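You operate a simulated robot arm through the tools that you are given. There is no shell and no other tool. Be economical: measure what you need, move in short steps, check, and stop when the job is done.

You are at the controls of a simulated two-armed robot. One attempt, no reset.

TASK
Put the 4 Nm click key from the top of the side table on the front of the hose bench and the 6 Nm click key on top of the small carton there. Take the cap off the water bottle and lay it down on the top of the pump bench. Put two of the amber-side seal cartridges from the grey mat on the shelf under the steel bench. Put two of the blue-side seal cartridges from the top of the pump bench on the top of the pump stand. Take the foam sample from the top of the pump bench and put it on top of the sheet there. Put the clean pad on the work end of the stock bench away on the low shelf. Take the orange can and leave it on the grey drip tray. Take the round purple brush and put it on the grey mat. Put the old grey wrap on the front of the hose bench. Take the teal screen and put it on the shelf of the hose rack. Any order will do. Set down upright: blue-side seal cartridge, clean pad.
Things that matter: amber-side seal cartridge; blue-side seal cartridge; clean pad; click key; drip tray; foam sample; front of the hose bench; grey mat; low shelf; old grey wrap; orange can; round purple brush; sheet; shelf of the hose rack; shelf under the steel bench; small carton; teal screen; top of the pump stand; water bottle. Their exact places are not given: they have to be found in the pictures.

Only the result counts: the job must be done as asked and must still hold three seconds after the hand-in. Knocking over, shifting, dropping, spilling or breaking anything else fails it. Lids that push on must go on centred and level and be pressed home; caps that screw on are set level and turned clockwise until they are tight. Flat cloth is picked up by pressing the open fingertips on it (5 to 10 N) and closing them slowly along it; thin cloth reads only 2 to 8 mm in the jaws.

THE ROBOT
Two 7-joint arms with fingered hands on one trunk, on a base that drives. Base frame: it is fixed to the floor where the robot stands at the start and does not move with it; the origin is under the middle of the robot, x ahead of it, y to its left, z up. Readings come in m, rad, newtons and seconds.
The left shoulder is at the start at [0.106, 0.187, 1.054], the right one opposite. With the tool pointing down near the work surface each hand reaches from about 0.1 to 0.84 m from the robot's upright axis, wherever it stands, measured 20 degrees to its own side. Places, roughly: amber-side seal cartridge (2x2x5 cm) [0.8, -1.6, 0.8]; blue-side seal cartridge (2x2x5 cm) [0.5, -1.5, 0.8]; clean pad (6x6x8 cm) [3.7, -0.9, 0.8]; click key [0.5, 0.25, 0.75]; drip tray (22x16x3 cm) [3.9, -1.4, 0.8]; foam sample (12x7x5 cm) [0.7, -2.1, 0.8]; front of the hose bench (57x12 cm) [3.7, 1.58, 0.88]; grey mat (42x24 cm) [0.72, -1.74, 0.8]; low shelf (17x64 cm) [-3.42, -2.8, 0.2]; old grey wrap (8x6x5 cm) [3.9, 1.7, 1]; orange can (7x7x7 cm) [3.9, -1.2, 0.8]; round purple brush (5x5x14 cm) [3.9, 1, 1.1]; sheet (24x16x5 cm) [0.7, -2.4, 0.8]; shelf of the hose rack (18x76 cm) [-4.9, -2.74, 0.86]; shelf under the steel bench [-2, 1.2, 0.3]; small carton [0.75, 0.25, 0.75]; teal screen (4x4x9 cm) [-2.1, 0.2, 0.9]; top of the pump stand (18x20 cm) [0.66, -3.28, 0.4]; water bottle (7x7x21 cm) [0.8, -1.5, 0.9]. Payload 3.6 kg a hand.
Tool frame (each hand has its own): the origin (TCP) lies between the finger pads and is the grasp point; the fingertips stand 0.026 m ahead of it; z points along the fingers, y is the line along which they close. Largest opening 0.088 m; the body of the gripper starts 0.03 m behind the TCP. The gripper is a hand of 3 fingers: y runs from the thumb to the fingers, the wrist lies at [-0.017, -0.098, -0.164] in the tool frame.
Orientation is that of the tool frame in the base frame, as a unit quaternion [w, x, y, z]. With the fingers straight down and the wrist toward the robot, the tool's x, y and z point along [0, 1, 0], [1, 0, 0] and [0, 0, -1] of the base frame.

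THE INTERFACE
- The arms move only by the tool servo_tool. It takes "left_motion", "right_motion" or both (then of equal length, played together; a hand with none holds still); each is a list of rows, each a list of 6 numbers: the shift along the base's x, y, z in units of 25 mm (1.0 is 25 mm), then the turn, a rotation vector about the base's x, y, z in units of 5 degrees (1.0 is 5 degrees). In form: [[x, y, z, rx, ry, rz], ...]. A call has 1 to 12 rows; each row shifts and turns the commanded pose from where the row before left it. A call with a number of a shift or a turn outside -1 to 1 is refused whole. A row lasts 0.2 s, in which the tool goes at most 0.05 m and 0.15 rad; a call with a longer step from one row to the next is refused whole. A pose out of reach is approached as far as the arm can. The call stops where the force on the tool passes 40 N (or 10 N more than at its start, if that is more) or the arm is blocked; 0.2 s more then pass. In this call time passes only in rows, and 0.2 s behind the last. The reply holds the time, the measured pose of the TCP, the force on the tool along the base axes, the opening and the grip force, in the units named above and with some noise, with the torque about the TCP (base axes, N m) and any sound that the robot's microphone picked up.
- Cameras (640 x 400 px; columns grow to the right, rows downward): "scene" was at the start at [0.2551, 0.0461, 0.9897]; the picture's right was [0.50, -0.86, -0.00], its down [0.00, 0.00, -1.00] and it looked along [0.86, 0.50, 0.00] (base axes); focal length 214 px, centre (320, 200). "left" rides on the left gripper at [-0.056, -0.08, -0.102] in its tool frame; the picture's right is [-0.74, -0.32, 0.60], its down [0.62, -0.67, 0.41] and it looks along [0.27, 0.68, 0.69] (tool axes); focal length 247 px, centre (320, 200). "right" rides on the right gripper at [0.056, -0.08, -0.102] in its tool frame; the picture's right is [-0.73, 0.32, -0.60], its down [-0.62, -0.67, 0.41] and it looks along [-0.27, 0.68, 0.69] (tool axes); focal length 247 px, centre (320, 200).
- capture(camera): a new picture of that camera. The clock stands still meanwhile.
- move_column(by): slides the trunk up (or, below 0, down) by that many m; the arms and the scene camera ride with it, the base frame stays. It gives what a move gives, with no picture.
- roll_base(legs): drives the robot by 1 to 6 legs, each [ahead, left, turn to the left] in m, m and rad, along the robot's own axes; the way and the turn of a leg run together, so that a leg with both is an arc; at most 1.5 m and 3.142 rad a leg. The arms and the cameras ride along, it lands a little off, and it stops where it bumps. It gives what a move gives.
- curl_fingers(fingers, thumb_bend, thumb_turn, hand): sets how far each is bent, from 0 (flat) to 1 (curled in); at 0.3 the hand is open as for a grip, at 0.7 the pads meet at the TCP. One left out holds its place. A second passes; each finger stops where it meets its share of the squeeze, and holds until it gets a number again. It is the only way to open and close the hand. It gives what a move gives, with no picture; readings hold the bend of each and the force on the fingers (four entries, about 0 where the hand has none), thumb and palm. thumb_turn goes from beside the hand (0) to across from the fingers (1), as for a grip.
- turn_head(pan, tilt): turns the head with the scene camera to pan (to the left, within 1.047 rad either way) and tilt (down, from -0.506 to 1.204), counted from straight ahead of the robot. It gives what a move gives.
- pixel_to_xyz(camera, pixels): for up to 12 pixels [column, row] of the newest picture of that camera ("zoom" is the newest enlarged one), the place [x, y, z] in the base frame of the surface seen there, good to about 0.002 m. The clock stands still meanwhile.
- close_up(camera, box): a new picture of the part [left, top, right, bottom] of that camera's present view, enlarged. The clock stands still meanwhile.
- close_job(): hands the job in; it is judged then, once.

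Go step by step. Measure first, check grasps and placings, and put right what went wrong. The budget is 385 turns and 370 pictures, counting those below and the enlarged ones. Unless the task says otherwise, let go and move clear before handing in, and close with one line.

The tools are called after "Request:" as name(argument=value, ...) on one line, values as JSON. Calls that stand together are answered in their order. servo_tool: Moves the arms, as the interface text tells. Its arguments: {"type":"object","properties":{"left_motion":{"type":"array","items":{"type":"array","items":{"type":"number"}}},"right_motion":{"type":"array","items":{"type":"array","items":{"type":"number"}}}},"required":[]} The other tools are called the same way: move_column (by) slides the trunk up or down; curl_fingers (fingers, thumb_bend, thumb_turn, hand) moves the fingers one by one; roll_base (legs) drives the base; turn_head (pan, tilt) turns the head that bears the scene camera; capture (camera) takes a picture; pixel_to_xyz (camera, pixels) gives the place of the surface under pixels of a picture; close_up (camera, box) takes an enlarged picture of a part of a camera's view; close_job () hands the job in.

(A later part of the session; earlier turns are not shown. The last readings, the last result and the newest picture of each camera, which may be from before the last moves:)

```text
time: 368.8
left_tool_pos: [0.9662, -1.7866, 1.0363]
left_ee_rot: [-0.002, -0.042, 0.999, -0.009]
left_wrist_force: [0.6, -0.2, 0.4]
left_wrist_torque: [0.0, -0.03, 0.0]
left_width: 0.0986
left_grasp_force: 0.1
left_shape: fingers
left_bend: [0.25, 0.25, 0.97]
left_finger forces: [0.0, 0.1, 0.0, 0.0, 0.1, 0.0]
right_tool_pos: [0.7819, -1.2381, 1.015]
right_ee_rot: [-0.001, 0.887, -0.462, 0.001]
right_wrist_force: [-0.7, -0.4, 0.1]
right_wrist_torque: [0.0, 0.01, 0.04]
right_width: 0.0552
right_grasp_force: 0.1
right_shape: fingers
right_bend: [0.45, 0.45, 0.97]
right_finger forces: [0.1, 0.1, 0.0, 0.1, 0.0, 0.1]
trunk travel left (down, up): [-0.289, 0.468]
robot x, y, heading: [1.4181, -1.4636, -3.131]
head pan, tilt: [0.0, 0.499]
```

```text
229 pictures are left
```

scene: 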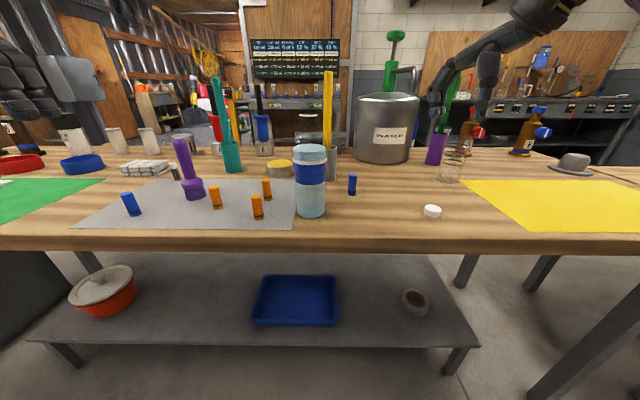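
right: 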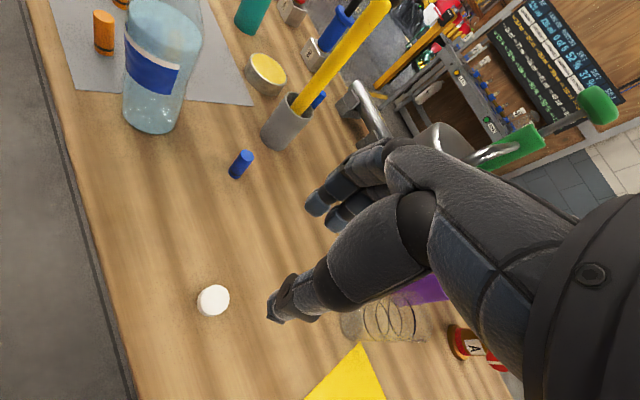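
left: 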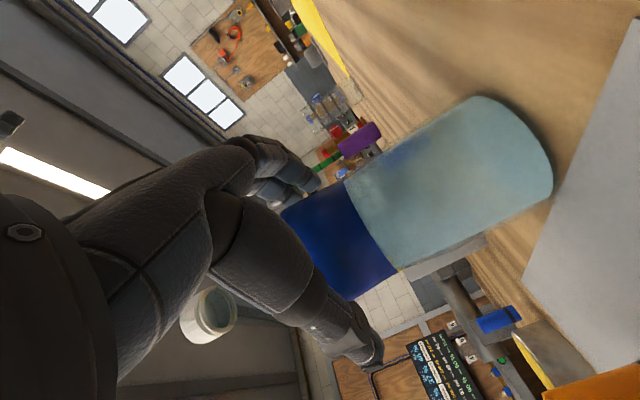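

Everything is in order. I measure the near blue cartridge precisely with both views.

Request:
pixel_to_xyz(camera="right", pixels=[[246, 155], [241, 164], [235, 173], [321, 98]])

Request:
pixel_to_xyz(camera="scene", pixels=[[352, 177], [352, 186], [352, 193], [268, 182], [258, 199], [215, 190]])

```text
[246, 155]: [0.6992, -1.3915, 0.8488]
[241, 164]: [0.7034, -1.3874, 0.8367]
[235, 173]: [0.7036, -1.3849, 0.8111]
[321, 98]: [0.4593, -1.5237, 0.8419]
```

```text
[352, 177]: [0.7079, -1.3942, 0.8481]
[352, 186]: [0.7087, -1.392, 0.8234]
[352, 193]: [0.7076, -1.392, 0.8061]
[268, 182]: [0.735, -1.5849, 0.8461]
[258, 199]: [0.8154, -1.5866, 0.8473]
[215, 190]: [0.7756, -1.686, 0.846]
```

B1 at (0.699, −1.392). I move the right hand above, descend to z 0.838 and grip.

Request:
servo_tool(right_motion=[[-0.4, -0.7, 0, 0, 0, 0], [-0.5, -0.9, 0, 0, 0, 0], [-0.5, -0.9, 0, 0, 0, 0], [-0.5, -0.9, 0, 0, 0, 0], [-0.5, -0.9, 0, 0, 0, 0], [-0.5, -0.9, 0, 0, 0, 0], [-0.42, -0.92, -0.5, 0, 0, 0], [0, 0, -1, 0, 0, 0], [0, 0, -1, 0, 0, 0], [0, 0, -1, 0, 0, 0]])

Request:
capture(camera="right")

```text
time: 371.0
left_tool_pos: [0.9659, -1.7871, 1.0357]
left_ee_rot: [-0.003, -0.041, 0.999, -0.009]
left_wrist_force: [0.5, -0.1, 0.4]
left_wrist_torque: [0.0, -0.03, 0.01]
left_width: 0.0987
left_grasp_force: 0.0
left_shape: fingers
left_bend: [0.25, 0.25, 0.97]
left_finger forces: [0.0, 0.1, 0.0, 0.0, 0.1, 0.0]
right_tool_pos: [0.7014, -1.3911, 0.9275]
right_ee_rot: [0.0, 0.887, -0.462, 0.0]
right_wrist_force: [-0.3, 0.5, 0.2]
right_wrist_torque: [0.0, 0.0, 0.02]
right_width: 0.0557
right_grasp_force: 0.0
right_shape: fingers
right_bend: [0.45, 0.45, 0.97]
right_finger forces: [0.0, 0.1, 0.1, 0.1, 0.0, 0.1]
trunk travel left (down, up): [-0.289, 0.468]
robot x, y, heading: [1.4165, -1.4623, -3.131]
head pan, tilt: [0.0, 0.499]
```

```text
228 pictures are left
```

right: 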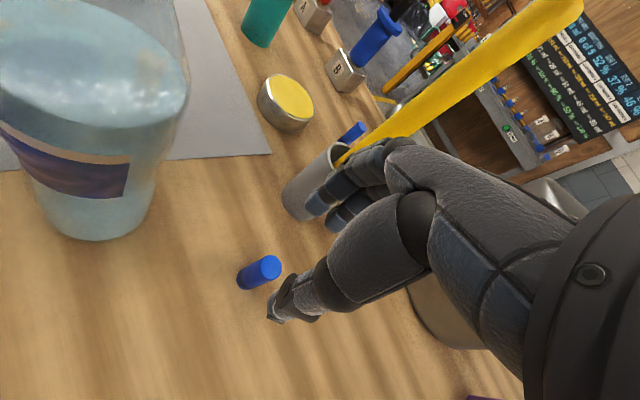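

The fingers are close to the grey cup; I turn the yaw back to 0 for more room, then descend and grip.

Request:
servo_tool(right_motion=[[0, 0, 0, 0, 0, -1], [0, 0, 0, 0, 0, -1], [0, 0, 0, 0, 0, -1], [0, 0, 0, 0, 0, -1], [0, 0, 0, 0, 0, -1], [0, 0, -0.5, 0, 0, -1], [-0.06, 0, -1, 0, 0, 0], [0, 0, -1, 0, 0, 0], [0, 0, -0.9, 0, 0, 0]])

Request:
curl_fingers(hand="right", fingers=0.7, thumb_bend=0.7)

Request:
close_up(camera="scene", box=[280, 100, 440, 230])

```text
time: 373.0
left_tool_pos: [0.9658, -1.7863, 1.0353]
left_ee_rot: [-0.003, -0.042, 0.999, -0.009]
left_wrist_force: [-0.6, 0.4, -0.1]
left_wrist_torque: [0.02, 0.02, -0.03]
left_width: 0.0985
left_grasp_force: 0.1
left_shape: fingers
left_bend: [0.25, 0.25, 0.97]
left_finger forces: [0.0, 0.0, 0.0, 0.0, 0.0, 0.1]
right_tool_pos: [0.7014, -1.3937, 0.8425]
right_ee_rot: [0.0, 0.737, -0.676, 0.0]
right_wrist_force: [-0.4, -0.1, 0.5]
right_wrist_torque: [0.0, 0.01, 0.01]
right_width: 0.0554
right_grasp_force: 0.1
right_shape: fingers
right_bend: [0.45, 0.45, 0.97]
right_finger forces: [0.1, 0.1, 0.1, 0.1, 0.0, 0.0]
trunk travel left (down, up): [-0.289, 0.468]
robot x, y, heading: [1.4159, -1.4631, -3.134]
head pan, tilt: [0.0, 0.499]
```

```text
time: 374.0
left_tool_pos: [0.9673, -1.7858, 1.0363]
left_ee_rot: [-0.003, -0.04, 0.999, -0.008]
left_wrist_force: [0.5, -0.6, 0.7]
left_wrist_torque: [0.01, 0.02, -0.01]
left_width: 0.0984
left_grasp_force: 0.2
left_shape: fingers
left_bend: [0.25, 0.25, 0.97]
left_finger forces: [0.0, 0.0, 0.0, 0.0, 0.0, 0.0]
right_tool_pos: [0.7015, -1.3935, 0.8445]
right_ee_rot: [0.001, 0.737, -0.676, 0.0]
right_wrist_force: [-0.1, -0.1, 0.0]
right_wrist_torque: [0.03, 0.01, 0.01]
right_width: 0.0127
right_grasp_force: 5.1
right_shape: fingers
right_bend: [0.66, 0.65, 0.97]
right_finger forces: [2.8, 2.6, 0.1, 0.0, 5.0, 0.1]
trunk travel left (down, up): [-0.289, 0.468]
robot x, y, heading: [1.4191, -1.4631, -3.132]
head pan, tilt: [0.0, 0.499]
```

```text
3.08 times, centred on (360, 165) of scene
```

zoom: 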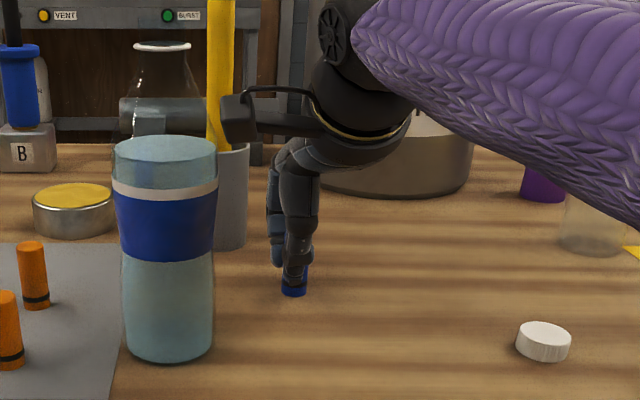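

Gripped (12.7 mm). I tighten slightly and lift straight up.

Request:
curl_fingers(hand="right", fingers=0.76, thumb_bend=0.76)

Request:
servo_tool(right_motion=[[0, 0.1, 0.5, 0, 0, 0], [0, 0.2, 0.8, 0, 0, 0], [0, 0.2, 1, 0, 0, 0], [0, 0.2, 1, 0, 0, 0], [0.3, 0.2, 1, 0, 0, 0], [0.5, 0, 1, 0, 0, 0], [0.5, 0, 1, 0, 0, 0], [0.5, 0, 1, 0, 0, 0]])

Request:
capture(camera="scene")

Request:
capture(camera="right")

```text
time: 375.0
left_tool_pos: [0.9664, -1.7861, 1.0362]
left_ee_rot: [-0.003, -0.041, 0.999, -0.009]
left_wrist_force: [0.3, 0.3, -0.3]
left_wrist_torque: [-0.01, 0.03, 0.0]
left_width: 0.0987
left_grasp_force: 0.1
left_shape: fingers
left_bend: [0.25, 0.25, 0.97]
left_finger forces: [0.0, 0.0, 0.1, 0.1, 0.0, 0.0]
right_tool_pos: [0.7019, -1.3938, 0.8448]
right_ee_rot: [-0.001, 0.737, -0.676, 0.001]
right_wrist_force: [0.5, -0.1, -1.0]
right_wrist_torque: [0.01, -0.03, 0.04]
right_width: 0.0102
right_grasp_force: 14.4
right_shape: fingers
right_bend: [0.72, 0.65, 0.96]
right_finger forces: [8.7, 6.9, 0.0, 0.1, 13.4, 0.1]
trunk travel left (down, up): [-0.289, 0.468]
robot x, y, heading: [1.4223, -1.4621, -3.129]
head pan, tilt: [0.0, 0.499]
```

```text
time: 376.8
left_tool_pos: [0.9662, -1.7871, 1.0359]
left_ee_rot: [-0.003, -0.041, 0.999, -0.008]
left_wrist_force: [0.4, 0.2, 0.7]
left_wrist_torque: [-0.04, -0.02, 0.03]
left_width: 0.0984
left_grasp_force: 0.1
left_shape: fingers
left_bend: [0.25, 0.25, 0.97]
left_finger forces: [0.0, 0.0, 0.0, 0.0, 0.0, 0.0]
right_tool_pos: [0.7461, -1.3695, 1.0259]
right_ee_rot: [-0.001, 0.737, -0.676, -0.001]
right_wrist_force: [-0.2, -0.6, 0.3]
right_wrist_torque: [0.01, -0.01, 0.01]
right_width: 0.0099
right_grasp_force: 14.6
right_shape: fingers
right_bend: [0.72, 0.65, 0.96]
right_finger forces: [8.7, 7.5, 0.0, 0.0, 13.1, 0.1]
trunk travel left (down, up): [-0.289, 0.468]
robot x, y, heading: [1.4223, -1.4627, -3.133]
head pan, tilt: [0.0, 0.499]
```

```text
226 pictures are left
```

scene: 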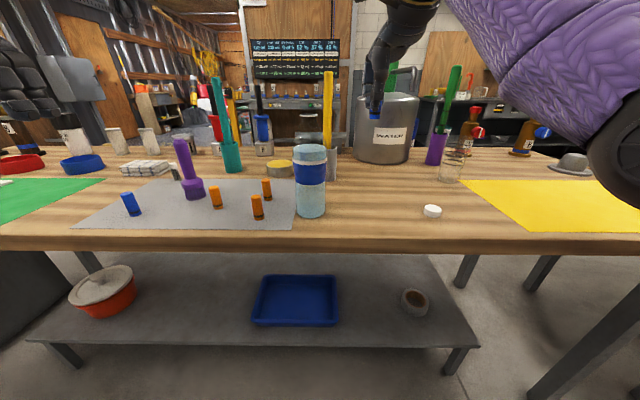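

```text
225 pictures are left
```

right: 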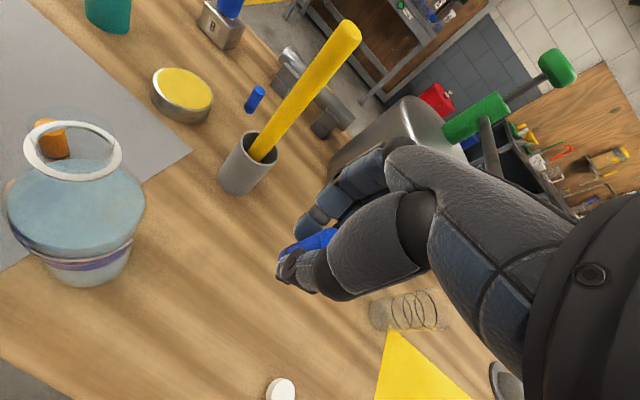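

B1 is in the right hand. I back off and slide left to the pump stand.

Request:
roll_base(legs=[[-0.2, 0, 0], [0, 1.4, 0], [0, 0.3, 0]])

Request:
turn_head(pan=0.0, tilt=0.6)

Request:
capture(camera="scene")

```text
time: 386.6
left_tool_pos: [1.2212, -3.5003, 1.0353]
left_ee_rot: [-0.003, -0.054, 0.998, -0.009]
left_wrist_force: [-0.7, -0.5, -0.4]
left_wrist_torque: [0.04, 0.0, 0.0]
left_width: 0.0982
left_grasp_force: 0.1
left_shape: fingers
left_bend: [0.25, 0.25, 0.97]
left_finger forces: [0.0, 0.0, 0.0, 0.0, 0.1, 0.1]
right_tool_pos: [0.9908, -3.0891, 1.0253]
right_ee_rot: [0.0, 0.745, -0.667, 0.0]
right_wrist_force: [0.2, 0.1, -0.1]
right_wrist_torque: [0.04, 0.02, 0.03]
right_width: 0.01
right_grasp_force: 14.6
right_shape: fingers
right_bend: [0.72, 0.65, 0.96]
right_finger forces: [8.7, 7.5, 0.0, 0.1, 13.2, 0.1]
trunk travel left (down, up): [-0.289, 0.468]
robot x, y, heading: [1.6642, -3.1648, -3.108]
head pan, tilt: [0.0, 0.499]
```

```text
time: 387.3
left_tool_pos: [1.2212, -3.4991, 1.0354]
left_ee_rot: [-0.003, -0.053, 0.999, -0.008]
left_wrist_force: [-1.1, -0.5, -0.3]
left_wrist_torque: [0.05, -0.05, 0.03]
left_width: 0.0988
left_grasp_force: 0.1
left_shape: fingers
left_bend: [0.25, 0.25, 0.97]
left_finger forces: [0.0, 0.1, 0.1, 0.0, 0.0, 0.0]
right_tool_pos: [0.9919, -3.0886, 1.0254]
right_ee_rot: [0.0, 0.746, -0.666, 0.0]
right_wrist_force: [0.8, 0.0, -0.8]
right_wrist_torque: [0.01, 0.0, -0.02]
right_width: 0.0104
right_grasp_force: 14.9
right_shape: fingers
right_bend: [0.72, 0.65, 0.96]
right_finger forces: [8.7, 7.5, 0.0, 0.0, 13.1, 0.1]
trunk travel left (down, up): [-0.289, 0.468]
robot x, y, heading: [1.6636, -3.1665, -3.103]
head pan, tilt: [0.0, 0.6]
```

```text
224 pictures are left
```

scene: 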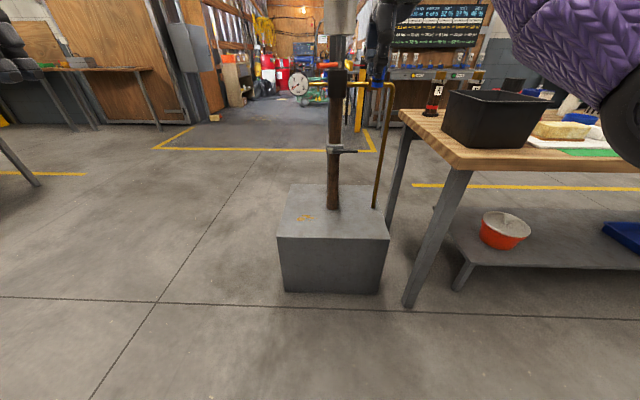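

The stand is a grey box with the pump post on it. I measure its top and post.

Request:
pixel_to_xyz(camera="scene", pixels=[[279, 236], [388, 239], [375, 192], [293, 188], [333, 206], [300, 218], [375, 206], [325, 230], [345, 152], [333, 120], [310, 205], [360, 225]])

Request:
close_up(camera="scene", box=[250, 60, 420, 300])

```text
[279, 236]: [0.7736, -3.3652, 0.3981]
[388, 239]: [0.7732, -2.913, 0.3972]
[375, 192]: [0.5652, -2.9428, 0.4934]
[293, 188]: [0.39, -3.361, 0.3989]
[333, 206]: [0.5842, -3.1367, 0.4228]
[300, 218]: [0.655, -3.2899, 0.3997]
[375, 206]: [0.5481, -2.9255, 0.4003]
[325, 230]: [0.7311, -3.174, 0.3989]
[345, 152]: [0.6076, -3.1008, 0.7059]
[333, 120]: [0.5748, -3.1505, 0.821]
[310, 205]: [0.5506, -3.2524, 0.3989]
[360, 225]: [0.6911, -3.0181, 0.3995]
```

```text
1.67 times, centred on (335, 180) of scene
```

zoom: 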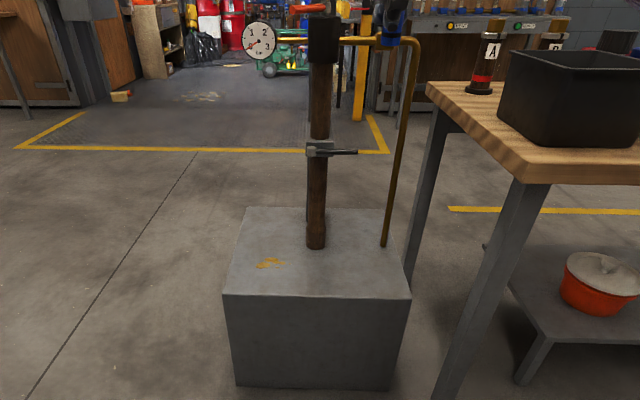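

Stand top: x 0.39–0.775, y −3.365…−2.915, z 0.40; post at (0.575, −3.14). I retract the right hand, lower the trunk and approach.

Request:
servo_tool(right_motion=[[0.6, 0, 0, 0, 0, 0], [1, 0, 0, 0, 0, 0], [1, 0, 0, 0, 0, 0], [1, 0, 0, 0, 0, 0], [1, 0, 0, 0, 0, 0], [1, 0, 0, 0, 0, 0]])

Request:
move_column(by=-0.27)

Request:
roll_base(legs=[[0.38, 0.13, -0.035]])

Request:
turn_head(pan=-0.1, tilt=0.6)

Request:
capture(camera="scene")

```text
time: 388.7
left_tool_pos: [1.2216, -3.4991, 1.0364]
left_ee_rot: [-0.003, -0.055, 0.998, -0.01]
left_wrist_force: [-0.4, 0.3, -0.5]
left_wrist_torque: [0.0, 0.01, 0.02]
left_width: 0.0984
left_grasp_force: 0.0
left_shape: fingers
left_bend: [0.25, 0.25, 0.97]
left_finger forces: [0.1, 0.1, 0.0, 0.0, 0.1, 0.0]
right_tool_pos: [1.1327, -3.0868, 1.0251]
right_ee_rot: [-0.001, 0.744, -0.668, -0.003]
right_wrist_force: [-0.1, 0.3, 0.0]
right_wrist_torque: [-0.02, 0.0, 0.03]
right_width: 0.0099
right_grasp_force: 14.9
right_shape: fingers
right_bend: [0.73, 0.65, 0.96]
right_finger forces: [8.8, 7.9, 0.1, 0.0, 13.0, 0.0]
trunk travel left (down, up): [-0.289, 0.468]
robot x, y, heading: [1.6671, -3.1642, -3.109]
head pan, tilt: [0.0, 0.6]
```

```text
time: 391.4
left_tool_pos: [1.2228, -3.4985, 0.766]
left_ee_rot: [-0.003, -0.054, 0.998, -0.01]
left_wrist_force: [0.3, -0.3, 0.5]
left_wrist_torque: [-0.02, 0.01, 0.02]
left_width: 0.0986
left_grasp_force: 0.1
left_shape: fingers
left_bend: [0.25, 0.25, 0.97]
left_finger forces: [0.0, 0.0, 0.0, 0.0, 0.0, 0.1]
right_tool_pos: [1.0745, -3.0889, 0.6109]
right_ee_rot: [-0.109, 0.736, -0.658, 0.112]
right_wrist_force: [-0.4, -0.7, 0.4]
right_wrist_torque: [0.02, 0.0, 0.04]
right_width: 0.0097
right_grasp_force: 14.6
right_shape: fingers
right_bend: [0.73, 0.65, 0.96]
right_finger forces: [8.9, 7.8, 0.0, 0.1, 12.9, 0.0]
trunk travel left (down, up): [-0.019, 0.738]
robot x, y, heading: [1.665, -3.166, -3.105]
head pan, tilt: [0.0, 0.6]
```

```text
time: 394.0
left_tool_pos: [0.8304, -3.62, 0.7661]
left_ee_rot: [-0.003, -0.038, 0.999, -0.008]
left_wrist_force: [0.5, -0.3, -0.5]
left_wrist_torque: [0.0, -0.01, 0.0]
left_width: 0.0983
left_grasp_force: 0.1
left_shape: fingers
left_bend: [0.25, 0.25, 0.97]
left_finger forces: [0.1, 0.0, 0.0, 0.0, 0.0, 0.1]
right_tool_pos: [0.6965, -3.2066, 0.6092]
right_ee_rot: [-0.108, 0.726, -0.67, 0.115]
right_wrist_force: [-0.3, 0.0, 0.3]
right_wrist_torque: [0.03, -0.01, 0.0]
right_width: 0.0098
right_grasp_force: 14.9
right_shape: fingers
right_bend: [0.73, 0.65, 0.96]
right_finger forces: [8.8, 8.0, 0.0, 0.0, 12.9, 0.0]
trunk travel left (down, up): [-0.019, 0.738]
robot x, y, heading: [1.2865, -3.3037, -3.139]
head pan, tilt: [0.0, 0.6]
```

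```text
time: 394.6
left_tool_pos: [0.8307, -3.6207, 0.7659]
left_ee_rot: [-0.003, -0.038, 0.999, -0.008]
left_wrist_force: [-0.1, -1.2, -0.5]
left_wrist_torque: [0.02, 0.02, -0.01]
left_width: 0.0983
left_grasp_force: 0.1
left_shape: fingers
left_bend: [0.25, 0.25, 0.97]
left_finger forces: [0.0, 0.0, 0.0, 0.0, 0.1, 0.0]
right_tool_pos: [0.6967, -3.2058, 0.61]
right_ee_rot: [-0.108, 0.726, -0.67, 0.113]
right_wrist_force: [-0.2, 0.1, -0.2]
right_wrist_torque: [0.02, 0.0, 0.02]
right_width: 0.0098
right_grasp_force: 15.3
right_shape: fingers
right_bend: [0.73, 0.65, 0.96]
right_finger forces: [8.8, 8.1, 0.0, 0.0, 13.0, 0.0]
trunk travel left (down, up): [-0.019, 0.738]
robot x, y, heading: [1.2847, -3.302, -3.136]
head pan, tilt: [-0.099, 0.6]
```

```text
222 pictures are left
```

scene: 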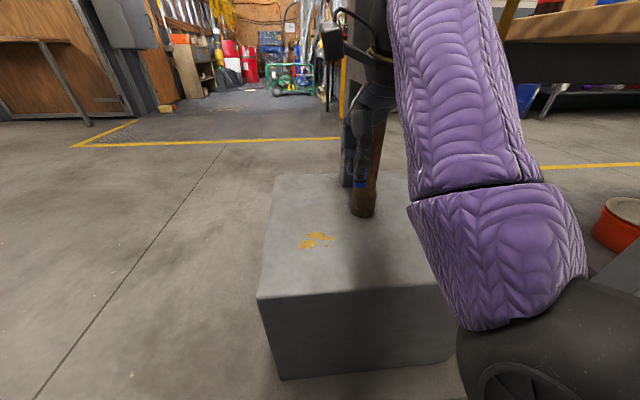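

The hand tilted about 18° while lowering. I level it and move over (0.70, −3.25).

Request:
servo_tool(right_motion=[[0, -0.3, 0.1, 0, 0.6, 0], [0, -0.3, 0, 0, 0.8, 0], [0, -0.3, 0, 0, 0.8, 0], [0, -0.3, 0, 0, 0.8, 0], [0, -0.3, 0, 0, 0.6, 0], [0.1, -0.3, 0, 0, 0, 0]])

Request:
capture(camera="scene")

Request:
capture(camera="right")

```text
time: 396.0
left_tool_pos: [0.8301, -3.6201, 0.7661]
left_ee_rot: [-0.003, -0.039, 0.999, -0.009]
left_wrist_force: [-0.5, 0.6, 0.2]
left_wrist_torque: [-0.01, 0.01, -0.01]
left_width: 0.0986
left_grasp_force: 0.0
left_shape: fingers
left_bend: [0.25, 0.25, 0.97]
left_finger forces: [0.0, 0.0, 0.0, 0.0, 0.0, 0.0]
right_tool_pos: [0.6616, -3.233, 0.6641]
right_ee_rot: [0.034, 0.725, -0.685, -0.062]
right_wrist_force: [-0.7, -0.4, -1.0]
right_wrist_torque: [-0.02, -0.03, -0.01]
right_width: 0.0097
right_grasp_force: 14.3
right_shape: fingers
right_bend: [0.73, 0.65, 0.96]
right_finger forces: [8.6, 7.9, 0.0, 0.0, 12.8, 0.0]
trunk travel left (down, up): [-0.019, 0.738]
robot x, y, heading: [1.2833, -3.3005, -3.136]
head pan, tilt: [-0.099, 0.6]
stopped in row 6 (right hand): the arm was blocked; the commanded pose is now the measured one
```

```text
221 pictures are left
```

scene: 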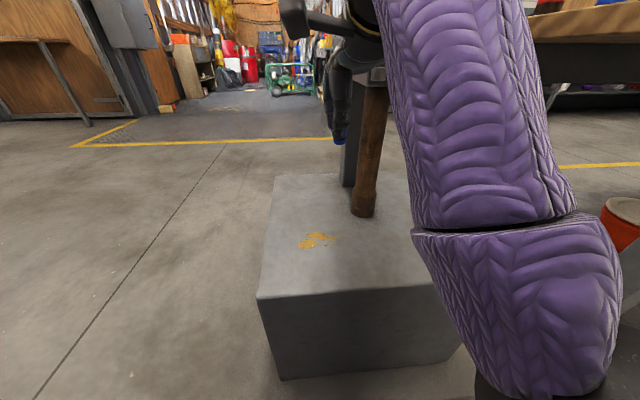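

```text
220 pictures are left
```

right: 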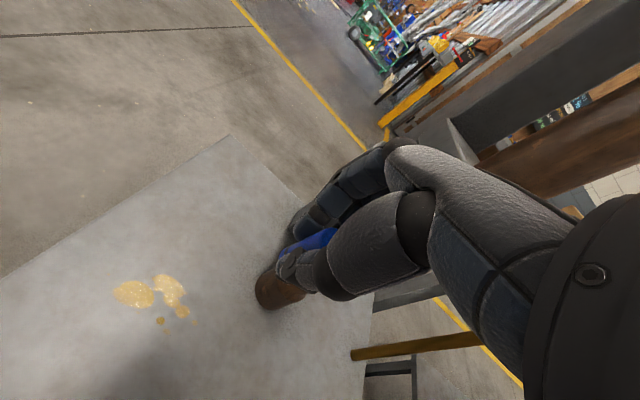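

The hand came near the pump post. I pull it back and raise the trunk a bit for a better arm posture.

Request:
servo_tool(right_motion=[[0.5, -0.3, 0.3, 0, 0, 0], [0.8, -0.3, 0.3, 0, 0, 0], [0.8, -0.3, 0.3, 0, 0, 0], [0.8, -0.3, 0.3, 0, 0, 0]])

Request:
move_column(by=0.15)

Request:
capture(camera="scene")

```text
time: 397.2
left_tool_pos: [0.8301, -3.6207, 0.7662]
left_ee_rot: [-0.003, -0.038, 0.999, -0.01]
left_wrist_force: [-0.3, -0.4, -0.7]
left_wrist_torque: [0.01, 0.02, 0.01]
left_width: 0.0985
left_grasp_force: 0.1
left_shape: fingers
left_bend: [0.25, 0.25, 0.97]
left_finger forces: [0.0, 0.1, 0.1, 0.0, 0.0, 0.0]
right_tool_pos: [0.7131, -3.2503, 0.7313]
right_ee_rot: [0.065, 0.714, -0.688, -0.111]
right_wrist_force: [-0.2, -0.8, 0.1]
right_wrist_torque: [0.02, 0.02, 0.02]
right_width: 0.0097
right_grasp_force: 14.9
right_shape: fingers
right_bend: [0.73, 0.65, 0.96]
right_finger forces: [8.7, 8.1, 0.0, 0.0, 13.0, 0.0]
trunk travel left (down, up): [-0.019, 0.738]
robot x, y, heading: [1.2861, -3.2986, -3.134]
head pan, tilt: [-0.099, 0.6]
stopped in row 4 (right hand): the arm was blocked; the commanded pose is now the measured one
```

```text
time: 398.9
left_tool_pos: [0.8293, -3.6205, 0.915]
left_ee_rot: [-0.003, -0.038, 0.999, -0.01]
left_wrist_force: [-0.3, 0.7, 0.1]
left_wrist_torque: [0.02, -0.02, 0.0]
left_width: 0.0987
left_grasp_force: 0.1
left_shape: fingers
left_bend: [0.25, 0.25, 0.97]
left_finger forces: [0.0, 0.0, 0.0, 0.0, 0.0, 0.1]
right_tool_pos: [0.707, -3.2346, 0.8837]
right_ee_rot: [0.057, 0.707, -0.693, -0.13]
right_wrist_force: [0.0, -0.9, -1.2]
right_wrist_torque: [-0.01, 0.03, -0.02]
right_width: 0.0096
right_grasp_force: 14.9
right_shape: fingers
right_bend: [0.73, 0.65, 0.96]
right_finger forces: [8.7, 8.4, 0.0, 0.0, 12.9, 0.0]
trunk travel left (down, up): [-0.169, 0.588]
robot x, y, heading: [1.2818, -3.3, -3.138]
head pan, tilt: [-0.099, 0.6]
```

```text
219 pictures are left
```

scene: 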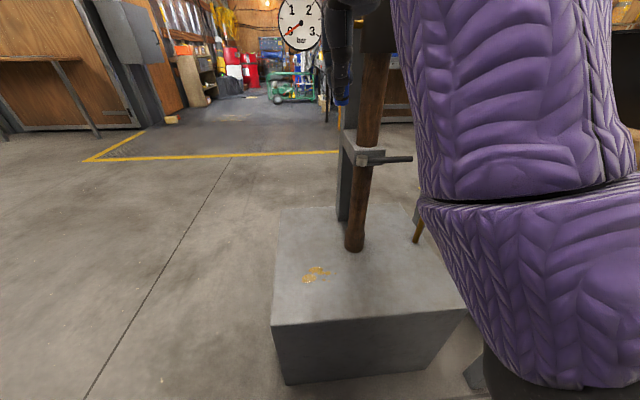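

I level the hand at this height and then lower along the arm.

Request:
servo_tool(right_motion=[[0, -0.2, 0, -0.3, -0.8, 0], [0, -0.2, 0, -0.3, -0.8, 0], [0, -0.2, 0, -0.3, -0.8, 0], [0, 0, -0.3, -0.2, -0.6, 0], [0, 0, -0.8, 0, 0, 0], [0, 0, -1, 0, 0, 0], [0, 0, -1, 0, 0, 0], [0, 0, -1, 0, 0, 0]])

Request:
servo_tool(right_motion=[[0, 0, -1, 0, 0, 0], [0, 0, -1, 0, 0, 0], [0, 0, -1, 0, 0, 0], [0, 0, -1, 0, 0, 0], [0, 0, -1, 0, 0, 0], [0, 0, -1, 0, 0, 0]])

Request:
capture(camera="scene")

```text
time: 400.9
left_tool_pos: [0.8296, -3.6199, 0.9162]
left_ee_rot: [-0.003, -0.039, 0.999, -0.01]
left_wrist_force: [1.0, -0.6, -0.8]
left_wrist_torque: [-0.03, 0.0, -0.02]
left_width: 0.0986
left_grasp_force: 0.1
left_shape: fingers
left_bend: [0.25, 0.25, 0.97]
left_finger forces: [0.1, 0.0, 0.0, 0.0, 0.0, 0.1]
right_tool_pos: [0.6942, -3.2518, 0.805]
right_ee_rot: [0.026, 0.71, -0.704, -0.013]
right_wrist_force: [1.1, 0.9, 0.1]
right_wrist_torque: [-0.02, -0.01, 0.01]
right_width: 0.0095
right_grasp_force: 15.3
right_shape: fingers
right_bend: [0.73, 0.66, 0.96]
right_finger forces: [8.5, 8.5, 0.0, 0.0, 12.8, 0.0]
trunk travel left (down, up): [-0.169, 0.588]
robot x, y, heading: [1.2876, -3.2998, -3.138]
head pan, tilt: [-0.099, 0.6]
stopped in row 8 (right hand): the arm was blocked; the commanded pose is now the measured one
```

```text
time: 402.6
left_tool_pos: [0.8307, -3.6197, 0.9153]
left_ee_rot: [-0.003, -0.038, 0.999, -0.01]
left_wrist_force: [0.4, -0.5, 0.3]
left_wrist_torque: [-0.02, -0.01, 0.0]
left_width: 0.0985
left_grasp_force: 0.1
left_shape: fingers
left_bend: [0.25, 0.25, 0.97]
left_finger forces: [0.0, 0.0, 0.0, 0.0, 0.1, 0.0]
right_tool_pos: [0.656, -3.2335, 0.6979]
right_ee_rot: [-0.051, -0.703, 0.707, 0.056]
right_wrist_force: [-0.9, 0.0, -0.8]
right_wrist_torque: [0.0, 0.01, 0.0]
right_width: 0.0094
right_grasp_force: 15.3
right_shape: fingers
right_bend: [0.73, 0.66, 0.95]
right_finger forces: [8.6, 8.8, 0.0, 0.0, 12.7, 0.0]
trunk travel left (down, up): [-0.169, 0.588]
robot x, y, heading: [1.2879, -3.2995, -3.137]
head pan, tilt: [-0.099, 0.6]
stopped in row 6 (right hand): the arm was blocked; the commanded pose is now the measured one
```

```text
218 pictures are left
```

scene: 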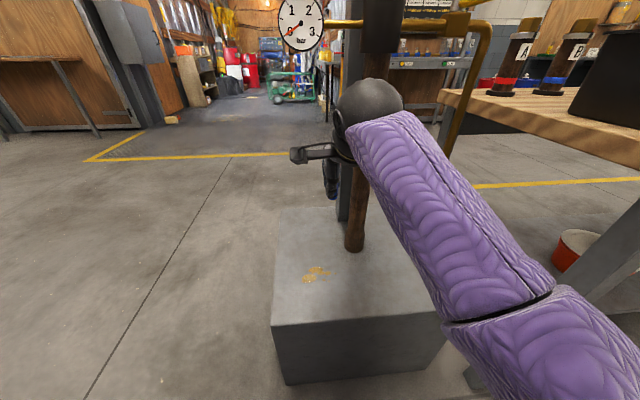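

Likely the low right elbow touched the robot's own base when the trunk came down. I raise the trunk a little and lower the hand with the arm straightening instead.

Request:
servo_tool(right_motion=[[0.2, -0.2, 0.8, 0, 0, 0], [0.4, -0.2, 0.8, 0, 0, 0], [0.4, 0, 0.5, 0, 0, 0]])

Request:
move_column(by=0.07)

Request:
capture(camera="scene")

```text
time: 403.6
left_tool_pos: [0.8295, -3.6212, 0.9153]
left_ee_rot: [-0.003, -0.038, 0.999, -0.01]
left_wrist_force: [-0.9, 0.8, 0.4]
left_wrist_torque: [0.02, 0.0, -0.02]
left_width: 0.0987
left_grasp_force: 0.0
left_shape: fingers
left_bend: [0.25, 0.25, 0.97]
left_finger forces: [0.0, 0.0, 0.0, 0.0, 0.1, 0.1]
right_tool_pos: [0.6714, -3.211, 0.7487]
right_ee_rot: [-0.035, -0.693, 0.714, 0.089]
right_wrist_force: [0.0, 0.1, 0.3]
right_wrist_torque: [0.0, 0.04, 0.0]
right_width: 0.0092
right_grasp_force: 15.5
right_shape: fingers
right_bend: [0.73, 0.66, 0.95]
right_finger forces: [8.6, 8.9, 0.0, 0.0, 12.9, 0.1]
trunk travel left (down, up): [-0.169, 0.588]
robot x, y, heading: [1.2852, -3.2973, -3.136]
head pan, tilt: [-0.099, 0.6]
stopped in row 3 (right hand): the arm was blocked; the commanded pose is now the measured one
```

```text
time: 404.6
left_tool_pos: [0.8304, -3.6213, 0.9849]
left_ee_rot: [-0.003, -0.039, 0.999, -0.01]
left_wrist_force: [0.1, -0.6, -0.5]
left_wrist_torque: [0.02, -0.01, -0.04]
left_width: 0.0985
left_grasp_force: 0.0
left_shape: fingers
left_bend: [0.25, 0.25, 0.97]
left_finger forces: [0.0, 0.0, 0.0, 0.0, 0.0, 0.0]
right_tool_pos: [0.6664, -3.1798, 0.8092]
right_ee_rot: [-0.011, -0.685, 0.72, 0.111]
right_wrist_force: [0.0, -0.1, -0.5]
right_wrist_torque: [0.02, -0.01, -0.01]
right_width: 0.0094
right_grasp_force: 15.0
right_shape: fingers
right_bend: [0.73, 0.66, 0.95]
right_finger forces: [8.6, 9.0, 0.1, 0.0, 12.8, 0.0]
trunk travel left (down, up): [-0.239, 0.518]
robot x, y, heading: [1.2862, -3.2988, -3.138]
head pan, tilt: [-0.099, 0.6]
```

```text
217 pictures are left
```

scene: 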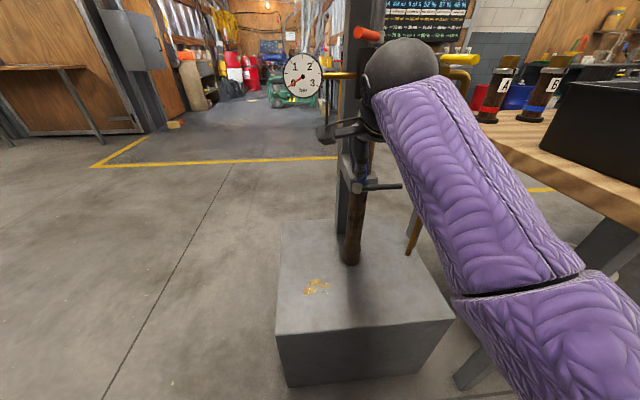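

The hand seems to be touching the pump's valve and lever. I back the base off to get clear.

Request:
roll_base(legs=[[-0.25, 0, 0]])

Request:
capture(camera="scene")

Request:
capture(camera="right")

```text
time: 406.4
left_tool_pos: [1.0801, -3.6197, 0.9865]
left_ee_rot: [-0.003, -0.041, 0.999, -0.009]
left_wrist_force: [-0.8, 0.4, -0.1]
left_wrist_torque: [0.0, 0.02, -0.02]
left_width: 0.0986
left_grasp_force: 0.0
left_shape: fingers
left_bend: [0.25, 0.25, 0.97]
left_finger forces: [0.1, 0.0, 0.0, 0.0, 0.0, 0.1]
right_tool_pos: [0.9141, -3.1837, 0.8127]
right_ee_rot: [-0.017, -0.686, 0.719, 0.111]
right_wrist_force: [-0.6, 0.1, -0.5]
right_wrist_torque: [0.02, -0.01, 0.01]
right_width: 0.0092
right_grasp_force: 14.8
right_shape: fingers
right_bend: [0.73, 0.66, 0.95]
right_finger forces: [8.6, 8.9, 0.0, 0.0, 12.8, 0.0]
trunk travel left (down, up): [-0.239, 0.518]
robot x, y, heading: [1.5321, -3.2988, -3.13]
head pan, tilt: [-0.099, 0.6]
```

```text
216 pictures are left
```

scene: 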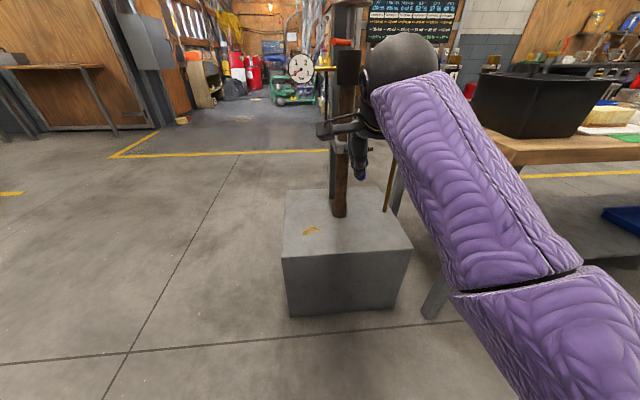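

```text
215 pictures are left
```

right: 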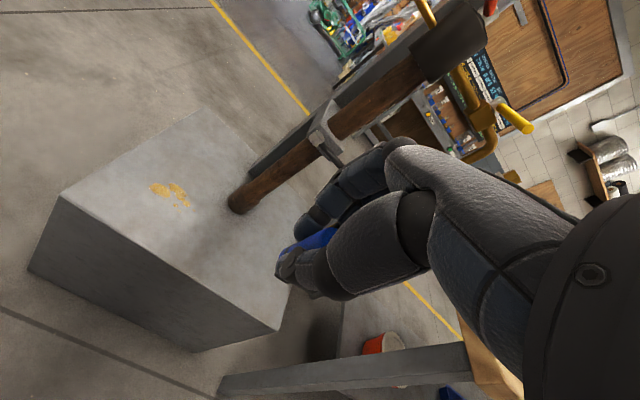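

The posture is internally limited (elbow low and in front). I re-swivel the right arm too: extend forward with the hand pointing forward, then roll it.

Request:
servo_tool(right_motion=[[-0.3, 0.3, 0.6, 0, 1, 0], [-0.4, 0.3, 0.6, 0, 1, 0], [-0.4, 0.3, 0.6, 0, 1, 0], [-0.4, 0.3, 0.6, 0, 1, 0], [-0.4, 0.3, 0.6, 0, 1, 0], [-0.4, 0.3, 0.6, 0, 1, 0], [-0.4, 0.3, 0.6, 0, 1, 0], [-0.4, 0, 0.6, 0, 1, 0], [-0.4, 0, 0.6, 0, 1, 0], [-0.4, 0, 0.6, 0, 1, 0], [-0.4, 0, 0.6, 0, 1, 0], [-0.4, 0, 0.6, 0, 1, 0]])

Request:
servo_tool(right_motion=[[-0.5, 0, 0, 0, 1, 0], [-0.5, 0, 0, 0, 1, 0], [-0.5, 0, 0, 0, 1, 0], [-0.8, 0, 0, 0, 0, 0], [-1, 0, 0, 0, 0, 0], [-1, 0, 0, 0, 0, 0], [-1, 0, 0, 0, 0, 0]])

Request:
capture(camera="scene")

```text
time: 409.0
left_tool_pos: [1.0798, -3.6207, 0.986]
left_ee_rot: [-0.003, -0.041, 0.999, -0.009]
left_wrist_force: [-0.5, -0.1, -0.5]
left_wrist_torque: [0.0, 0.0, 0.0]
left_width: 0.0984
left_grasp_force: 0.1
left_shape: fingers
left_bend: [0.25, 0.25, 0.97]
left_finger forces: [0.1, 0.0, 0.0, 0.0, 0.1, 0.1]
right_tool_pos: [0.7949, -3.1303, 0.9929]
right_ee_rot: [-0.371, -0.539, 0.614, 0.442]
right_wrist_force: [-0.7, -0.1, -0.6]
right_wrist_torque: [0.02, 0.01, 0.0]
right_width: 0.0089
right_grasp_force: 15.3
right_shape: fingers
right_bend: [0.73, 0.66, 0.95]
right_finger forces: [8.5, 9.2, 0.1, 0.1, 12.9, 0.0]
trunk travel left (down, up): [-0.239, 0.518]
robot x, y, heading: [1.5352, -3.2972, -3.129]
head pan, tilt: [-0.099, 0.6]
```

```text
time: 410.6
left_tool_pos: [1.0791, -3.6214, 0.9871]
left_ee_rot: [-0.002, -0.041, 0.999, -0.009]
left_wrist_force: [-0.5, -0.2, -0.5]
left_wrist_torque: [0.01, -0.03, 0.04]
left_width: 0.0982
left_grasp_force: 0.1
left_shape: fingers
left_bend: [0.25, 0.25, 0.97]
left_finger forces: [0.1, 0.1, 0.0, 0.1, 0.0, 0.0]
right_tool_pos: [0.703, -3.1277, 0.9954]
right_ee_rot: [-0.45, -0.476, 0.56, 0.507]
right_wrist_force: [0.5, 0.1, -0.1]
right_wrist_torque: [-0.01, 0.02, 0.0]
right_width: 0.0086
right_grasp_force: 15.8
right_shape: fingers
right_bend: [0.73, 0.66, 0.95]
right_finger forces: [8.5, 9.6, 0.0, 0.0, 13.2, 0.0]
right hand out of reach, approached as far as the arm can: row 6, 7
trunk travel left (down, up): [-0.239, 0.518]
robot x, y, heading: [1.534, -3.3006, -3.13]
head pan, tilt: [-0.099, 0.6]
```

```text
214 pictures are left
```

scene: 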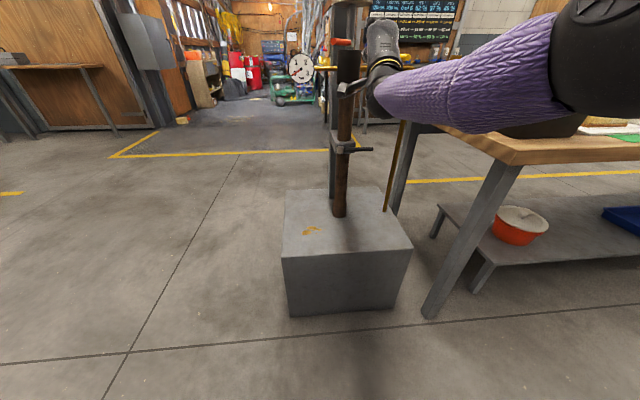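

The arm is straight. I back off 0.25 m more, roll the hand 70° and pull in.

Request:
roll_base(legs=[[-0.25, 0, 0]])

Request:
servo_tool(right_motion=[[0, 0, 0, 1, 0, 0], [0, 0, 0, 1, 0, 0], [0, 0, 0, 1, 0, 0], [0, 0, 0, 1, 0, 0], [0, 0, 0, 1, 0, 0], [0, 0, 0, 1, 0, 0], [0, 0, 0, 1, 0, 0], [0, 0, 0, 1, 0, 0], [0, 0, 0, 1, 0, 0], [0, 0, 0, 1, 0, 0], [0, 0, 0, 1, 0, 0], [0, 0, 0, 1, 0, 0]])

Request:
servo_tool(right_motion=[[0.4, 0, 0, 1, 0, 0], [0.6, 0, 0, 1, 0, 0], [0.7, 0, 0, 0, 0, 0], [0.7, 0, 0, 0, 0, 0], [0.7, 0, 0, 0, 0, 0], [0.7, 0, 0, 0, 0, 0], [0.7, 0, 0, 0, 0, 0], [0.7, 0, 0, 0, 0, 0]])

Request:
turn_head(pan=-0.6, tilt=0.2)

Request:
capture(camera="scene")

```text
time: 412.4
left_tool_pos: [1.3205, -3.6206, 0.9869]
left_ee_rot: [-0.003, -0.043, 0.999, -0.009]
left_wrist_force: [0.7, -1.0, -0.3]
left_wrist_torque: [0.0, -0.03, 0.04]
left_width: 0.0985
left_grasp_force: 0.1
left_shape: fingers
left_bend: [0.25, 0.25, 0.97]
left_finger forces: [0.0, 0.0, 0.0, 0.0, 0.0, 0.1]
right_tool_pos: [0.9419, -3.1269, 0.9959]
right_ee_rot: [-0.451, -0.478, 0.559, 0.506]
right_wrist_force: [-0.2, 0.2, -0.4]
right_wrist_torque: [-0.01, 0.01, 0.02]
right_width: 0.0087
right_grasp_force: 15.5
right_shape: fingers
right_bend: [0.73, 0.66, 0.95]
right_finger forces: [8.5, 9.6, 0.0, 0.0, 13.1, 0.0]
trunk travel left (down, up): [-0.239, 0.518]
robot x, y, heading: [1.7744, -3.2974, -3.126]
head pan, tilt: [-0.099, 0.6]
```

```text
time: 415.0
left_tool_pos: [1.3205, -3.6204, 0.9861]
left_ee_rot: [-0.003, -0.042, 0.999, -0.009]
left_wrist_force: [0.1, 2.0, -0.2]
left_wrist_torque: [0.03, -0.01, 0.01]
left_width: 0.0986
left_grasp_force: 0.0
left_shape: fingers
left_bend: [0.25, 0.25, 0.97]
left_finger forces: [0.1, 0.0, 0.0, 0.0, 0.0, 0.0]
right_tool_pos: [0.9401, -3.1287, 0.9956]
right_ee_rot: [-0.152, -0.64, 0.231, 0.717]
right_wrist_force: [-0.2, -0.6, 0.0]
right_wrist_torque: [-0.01, -0.01, 0.0]
right_width: 0.0088
right_grasp_force: 15.8
right_shape: fingers
right_bend: [0.73, 0.66, 0.95]
right_finger forces: [8.4, 9.6, 0.0, 0.0, 13.0, 0.0]
trunk travel left (down, up): [-0.239, 0.518]
robot x, y, heading: [1.7738, -3.2945, -3.127]
head pan, tilt: [-0.099, 0.6]
```

```text
time: 416.8
left_tool_pos: [1.3204, -3.6206, 0.9852]
left_ee_rot: [-0.003, -0.043, 0.999, -0.009]
left_wrist_force: [-0.2, -0.3, 0.6]
left_wrist_torque: [0.03, 0.01, -0.01]
left_width: 0.0984
left_grasp_force: 0.2
left_shape: fingers
left_bend: [0.25, 0.25, 0.97]
left_finger forces: [0.0, 0.1, 0.0, 0.0, 0.0, 0.0]
right_tool_pos: [1.0738, -3.1302, 0.995]
right_ee_rot: [-0.095, -0.65, 0.168, 0.735]
right_wrist_force: [-0.1, -0.2, 0.5]
right_wrist_torque: [-0.01, 0.01, -0.01]
right_width: 0.0084
right_grasp_force: 15.6
right_shape: fingers
right_bend: [0.73, 0.66, 0.95]
right_finger forces: [8.4, 9.8, 0.1, 0.0, 12.9, 0.0]
trunk travel left (down, up): [-0.239, 0.518]
robot x, y, heading: [1.7687, -3.2976, -3.124]
head pan, tilt: [-0.099, 0.6]
```

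```text
time: 417.7
left_tool_pos: [1.3211, -3.6205, 0.986]
left_ee_rot: [-0.002, -0.042, 0.999, -0.009]
left_wrist_force: [0.0, 0.1, 0.3]
left_wrist_torque: [0.0, -0.03, 0.0]
left_width: 0.0984
left_grasp_force: 0.0
left_shape: fingers
left_bend: [0.25, 0.25, 0.97]
left_finger forces: [0.0, 0.0, 0.1, 0.0, 0.1, 0.0]
right_tool_pos: [1.0726, -3.1303, 0.9947]
right_ee_rot: [-0.096, -0.651, 0.168, 0.734]
right_wrist_force: [0.4, 0.1, -0.1]
right_wrist_torque: [-0.02, 0.02, -0.02]
right_width: 0.0085
right_grasp_force: 15.6
right_shape: fingers
right_bend: [0.73, 0.66, 0.95]
right_finger forces: [8.3, 9.7, 0.0, 0.0, 12.9, 0.0]
trunk travel left (down, up): [-0.239, 0.518]
robot x, y, heading: [1.7742, -3.2957, -3.135]
head pan, tilt: [-0.6, 0.201]
```

```text
213 pictures are left
```

scene: 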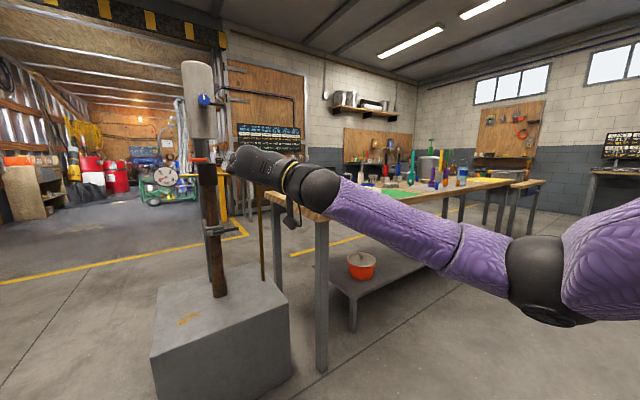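

The elbow is now out to the right. I unroll and pitch the hand down again in this posture.

Request:
servo_tool(right_motion=[[0.4, 0.2, 0, -1, 0, 0], [0.4, 0.2, 0, -1, 0, 0], [0.4, 0.2, 0, -1, 0, 0], [0.4, 0.2, 0, -1, 0, 0], [0.4, 0, 0, -1, 0, 0], [0, 0, 0, -1, 0, 0], [0, 0, 0, -1, 0, 0], [0, 0, 0, -1, 0, 0], [0, 0, 0, -1, 0, 0], [0, 0, 0, -1, 0, 0], [0, 0, 0, -1, 0, 0], [0, 0, 0, -1, 0, 0]])

Request:
servo_tool(right_motion=[[0.3, 0, 0, -0.5, -1, 0], [0.3, 0, 0, -0.5, -1, 0], [0.3, 0, 0, 0, -1, 0], [0.3, 0, 0, 0, -1, 0], [0.3, 0, 0, 0, -1, 0], [0, 0, 0, 0, -1, 0], [0, 0, 0, 0, -1, 0], [0, 0, 0, 0, -1, 0], [0, 0, 0, 0, -1, 0], [0, 0, 0, 0, -1, 0], [0, 0, 0, 0, -1, 0], [0, 0, 0, 0, -1, 0]])

Request:
capture(camera="scene")

```text
time: 420.3
left_tool_pos: [1.3202, -3.6202, 0.9858]
left_ee_rot: [-0.003, -0.042, 0.999, -0.009]
left_wrist_force: [0.9, -0.4, 0.0]
left_wrist_torque: [0.02, -0.01, 0.01]
left_width: 0.0983
left_grasp_force: 0.0
left_shape: fingers
left_bend: [0.25, 0.25, 0.97]
left_finger forces: [0.0, 0.0, 0.0, 0.0, 0.0, 0.0]
right_tool_pos: [1.121, -3.1075, 0.9947]
right_ee_rot: [-0.408, -0.515, 0.513, 0.552]
right_wrist_force: [0.4, -1.0, 0.5]
right_wrist_torque: [0.04, -0.01, 0.0]
right_width: 0.0084
right_grasp_force: 15.0
right_shape: fingers
right_bend: [0.73, 0.66, 0.95]
right_finger forces: [8.0, 9.9, 0.1, 0.0, 13.0, 0.0]
trunk travel left (down, up): [-0.239, 0.518]
robot x, y, heading: [1.7713, -3.2948, -3.127]
head pan, tilt: [-0.6, 0.201]
```

```text
time: 422.9
left_tool_pos: [1.321, -3.6195, 0.9873]
left_ee_rot: [-0.003, -0.043, 0.999, -0.009]
left_wrist_force: [-0.9, -0.2, 0.2]
left_wrist_torque: [0.03, 0.0, 0.03]
left_width: 0.0985
left_grasp_force: 0.1
left_shape: fingers
left_bend: [0.25, 0.25, 0.97]
left_finger forces: [0.0, 0.0, 0.0, 0.0, 0.1, 0.1]
right_tool_pos: [1.1596, -3.1079, 0.9955]
right_ee_rot: [0.106, 0.696, -0.68, -0.207]
right_wrist_force: [-0.4, 0.2, 0.1]
right_wrist_torque: [-0.02, 0.01, 0.04]
right_width: 0.0086
right_grasp_force: 15.3
right_shape: fingers
right_bend: [0.73, 0.66, 0.95]
right_finger forces: [7.6, 10.2, 0.0, 0.0, 12.9, 0.0]
trunk travel left (down, up): [-0.239, 0.518]
robot x, y, heading: [1.7732, -3.2958, -3.128]
head pan, tilt: [-0.6, 0.201]
```

```text
212 pictures are left
```

scene: 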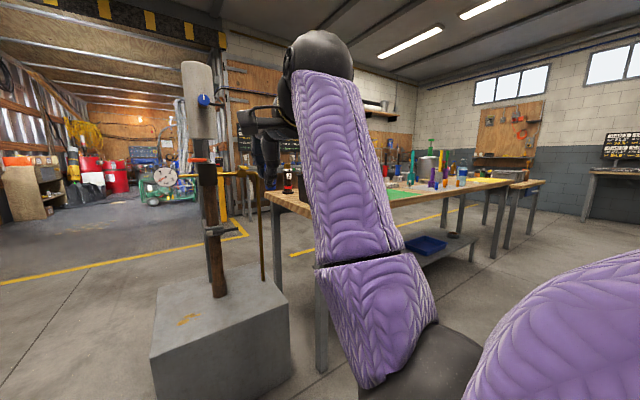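

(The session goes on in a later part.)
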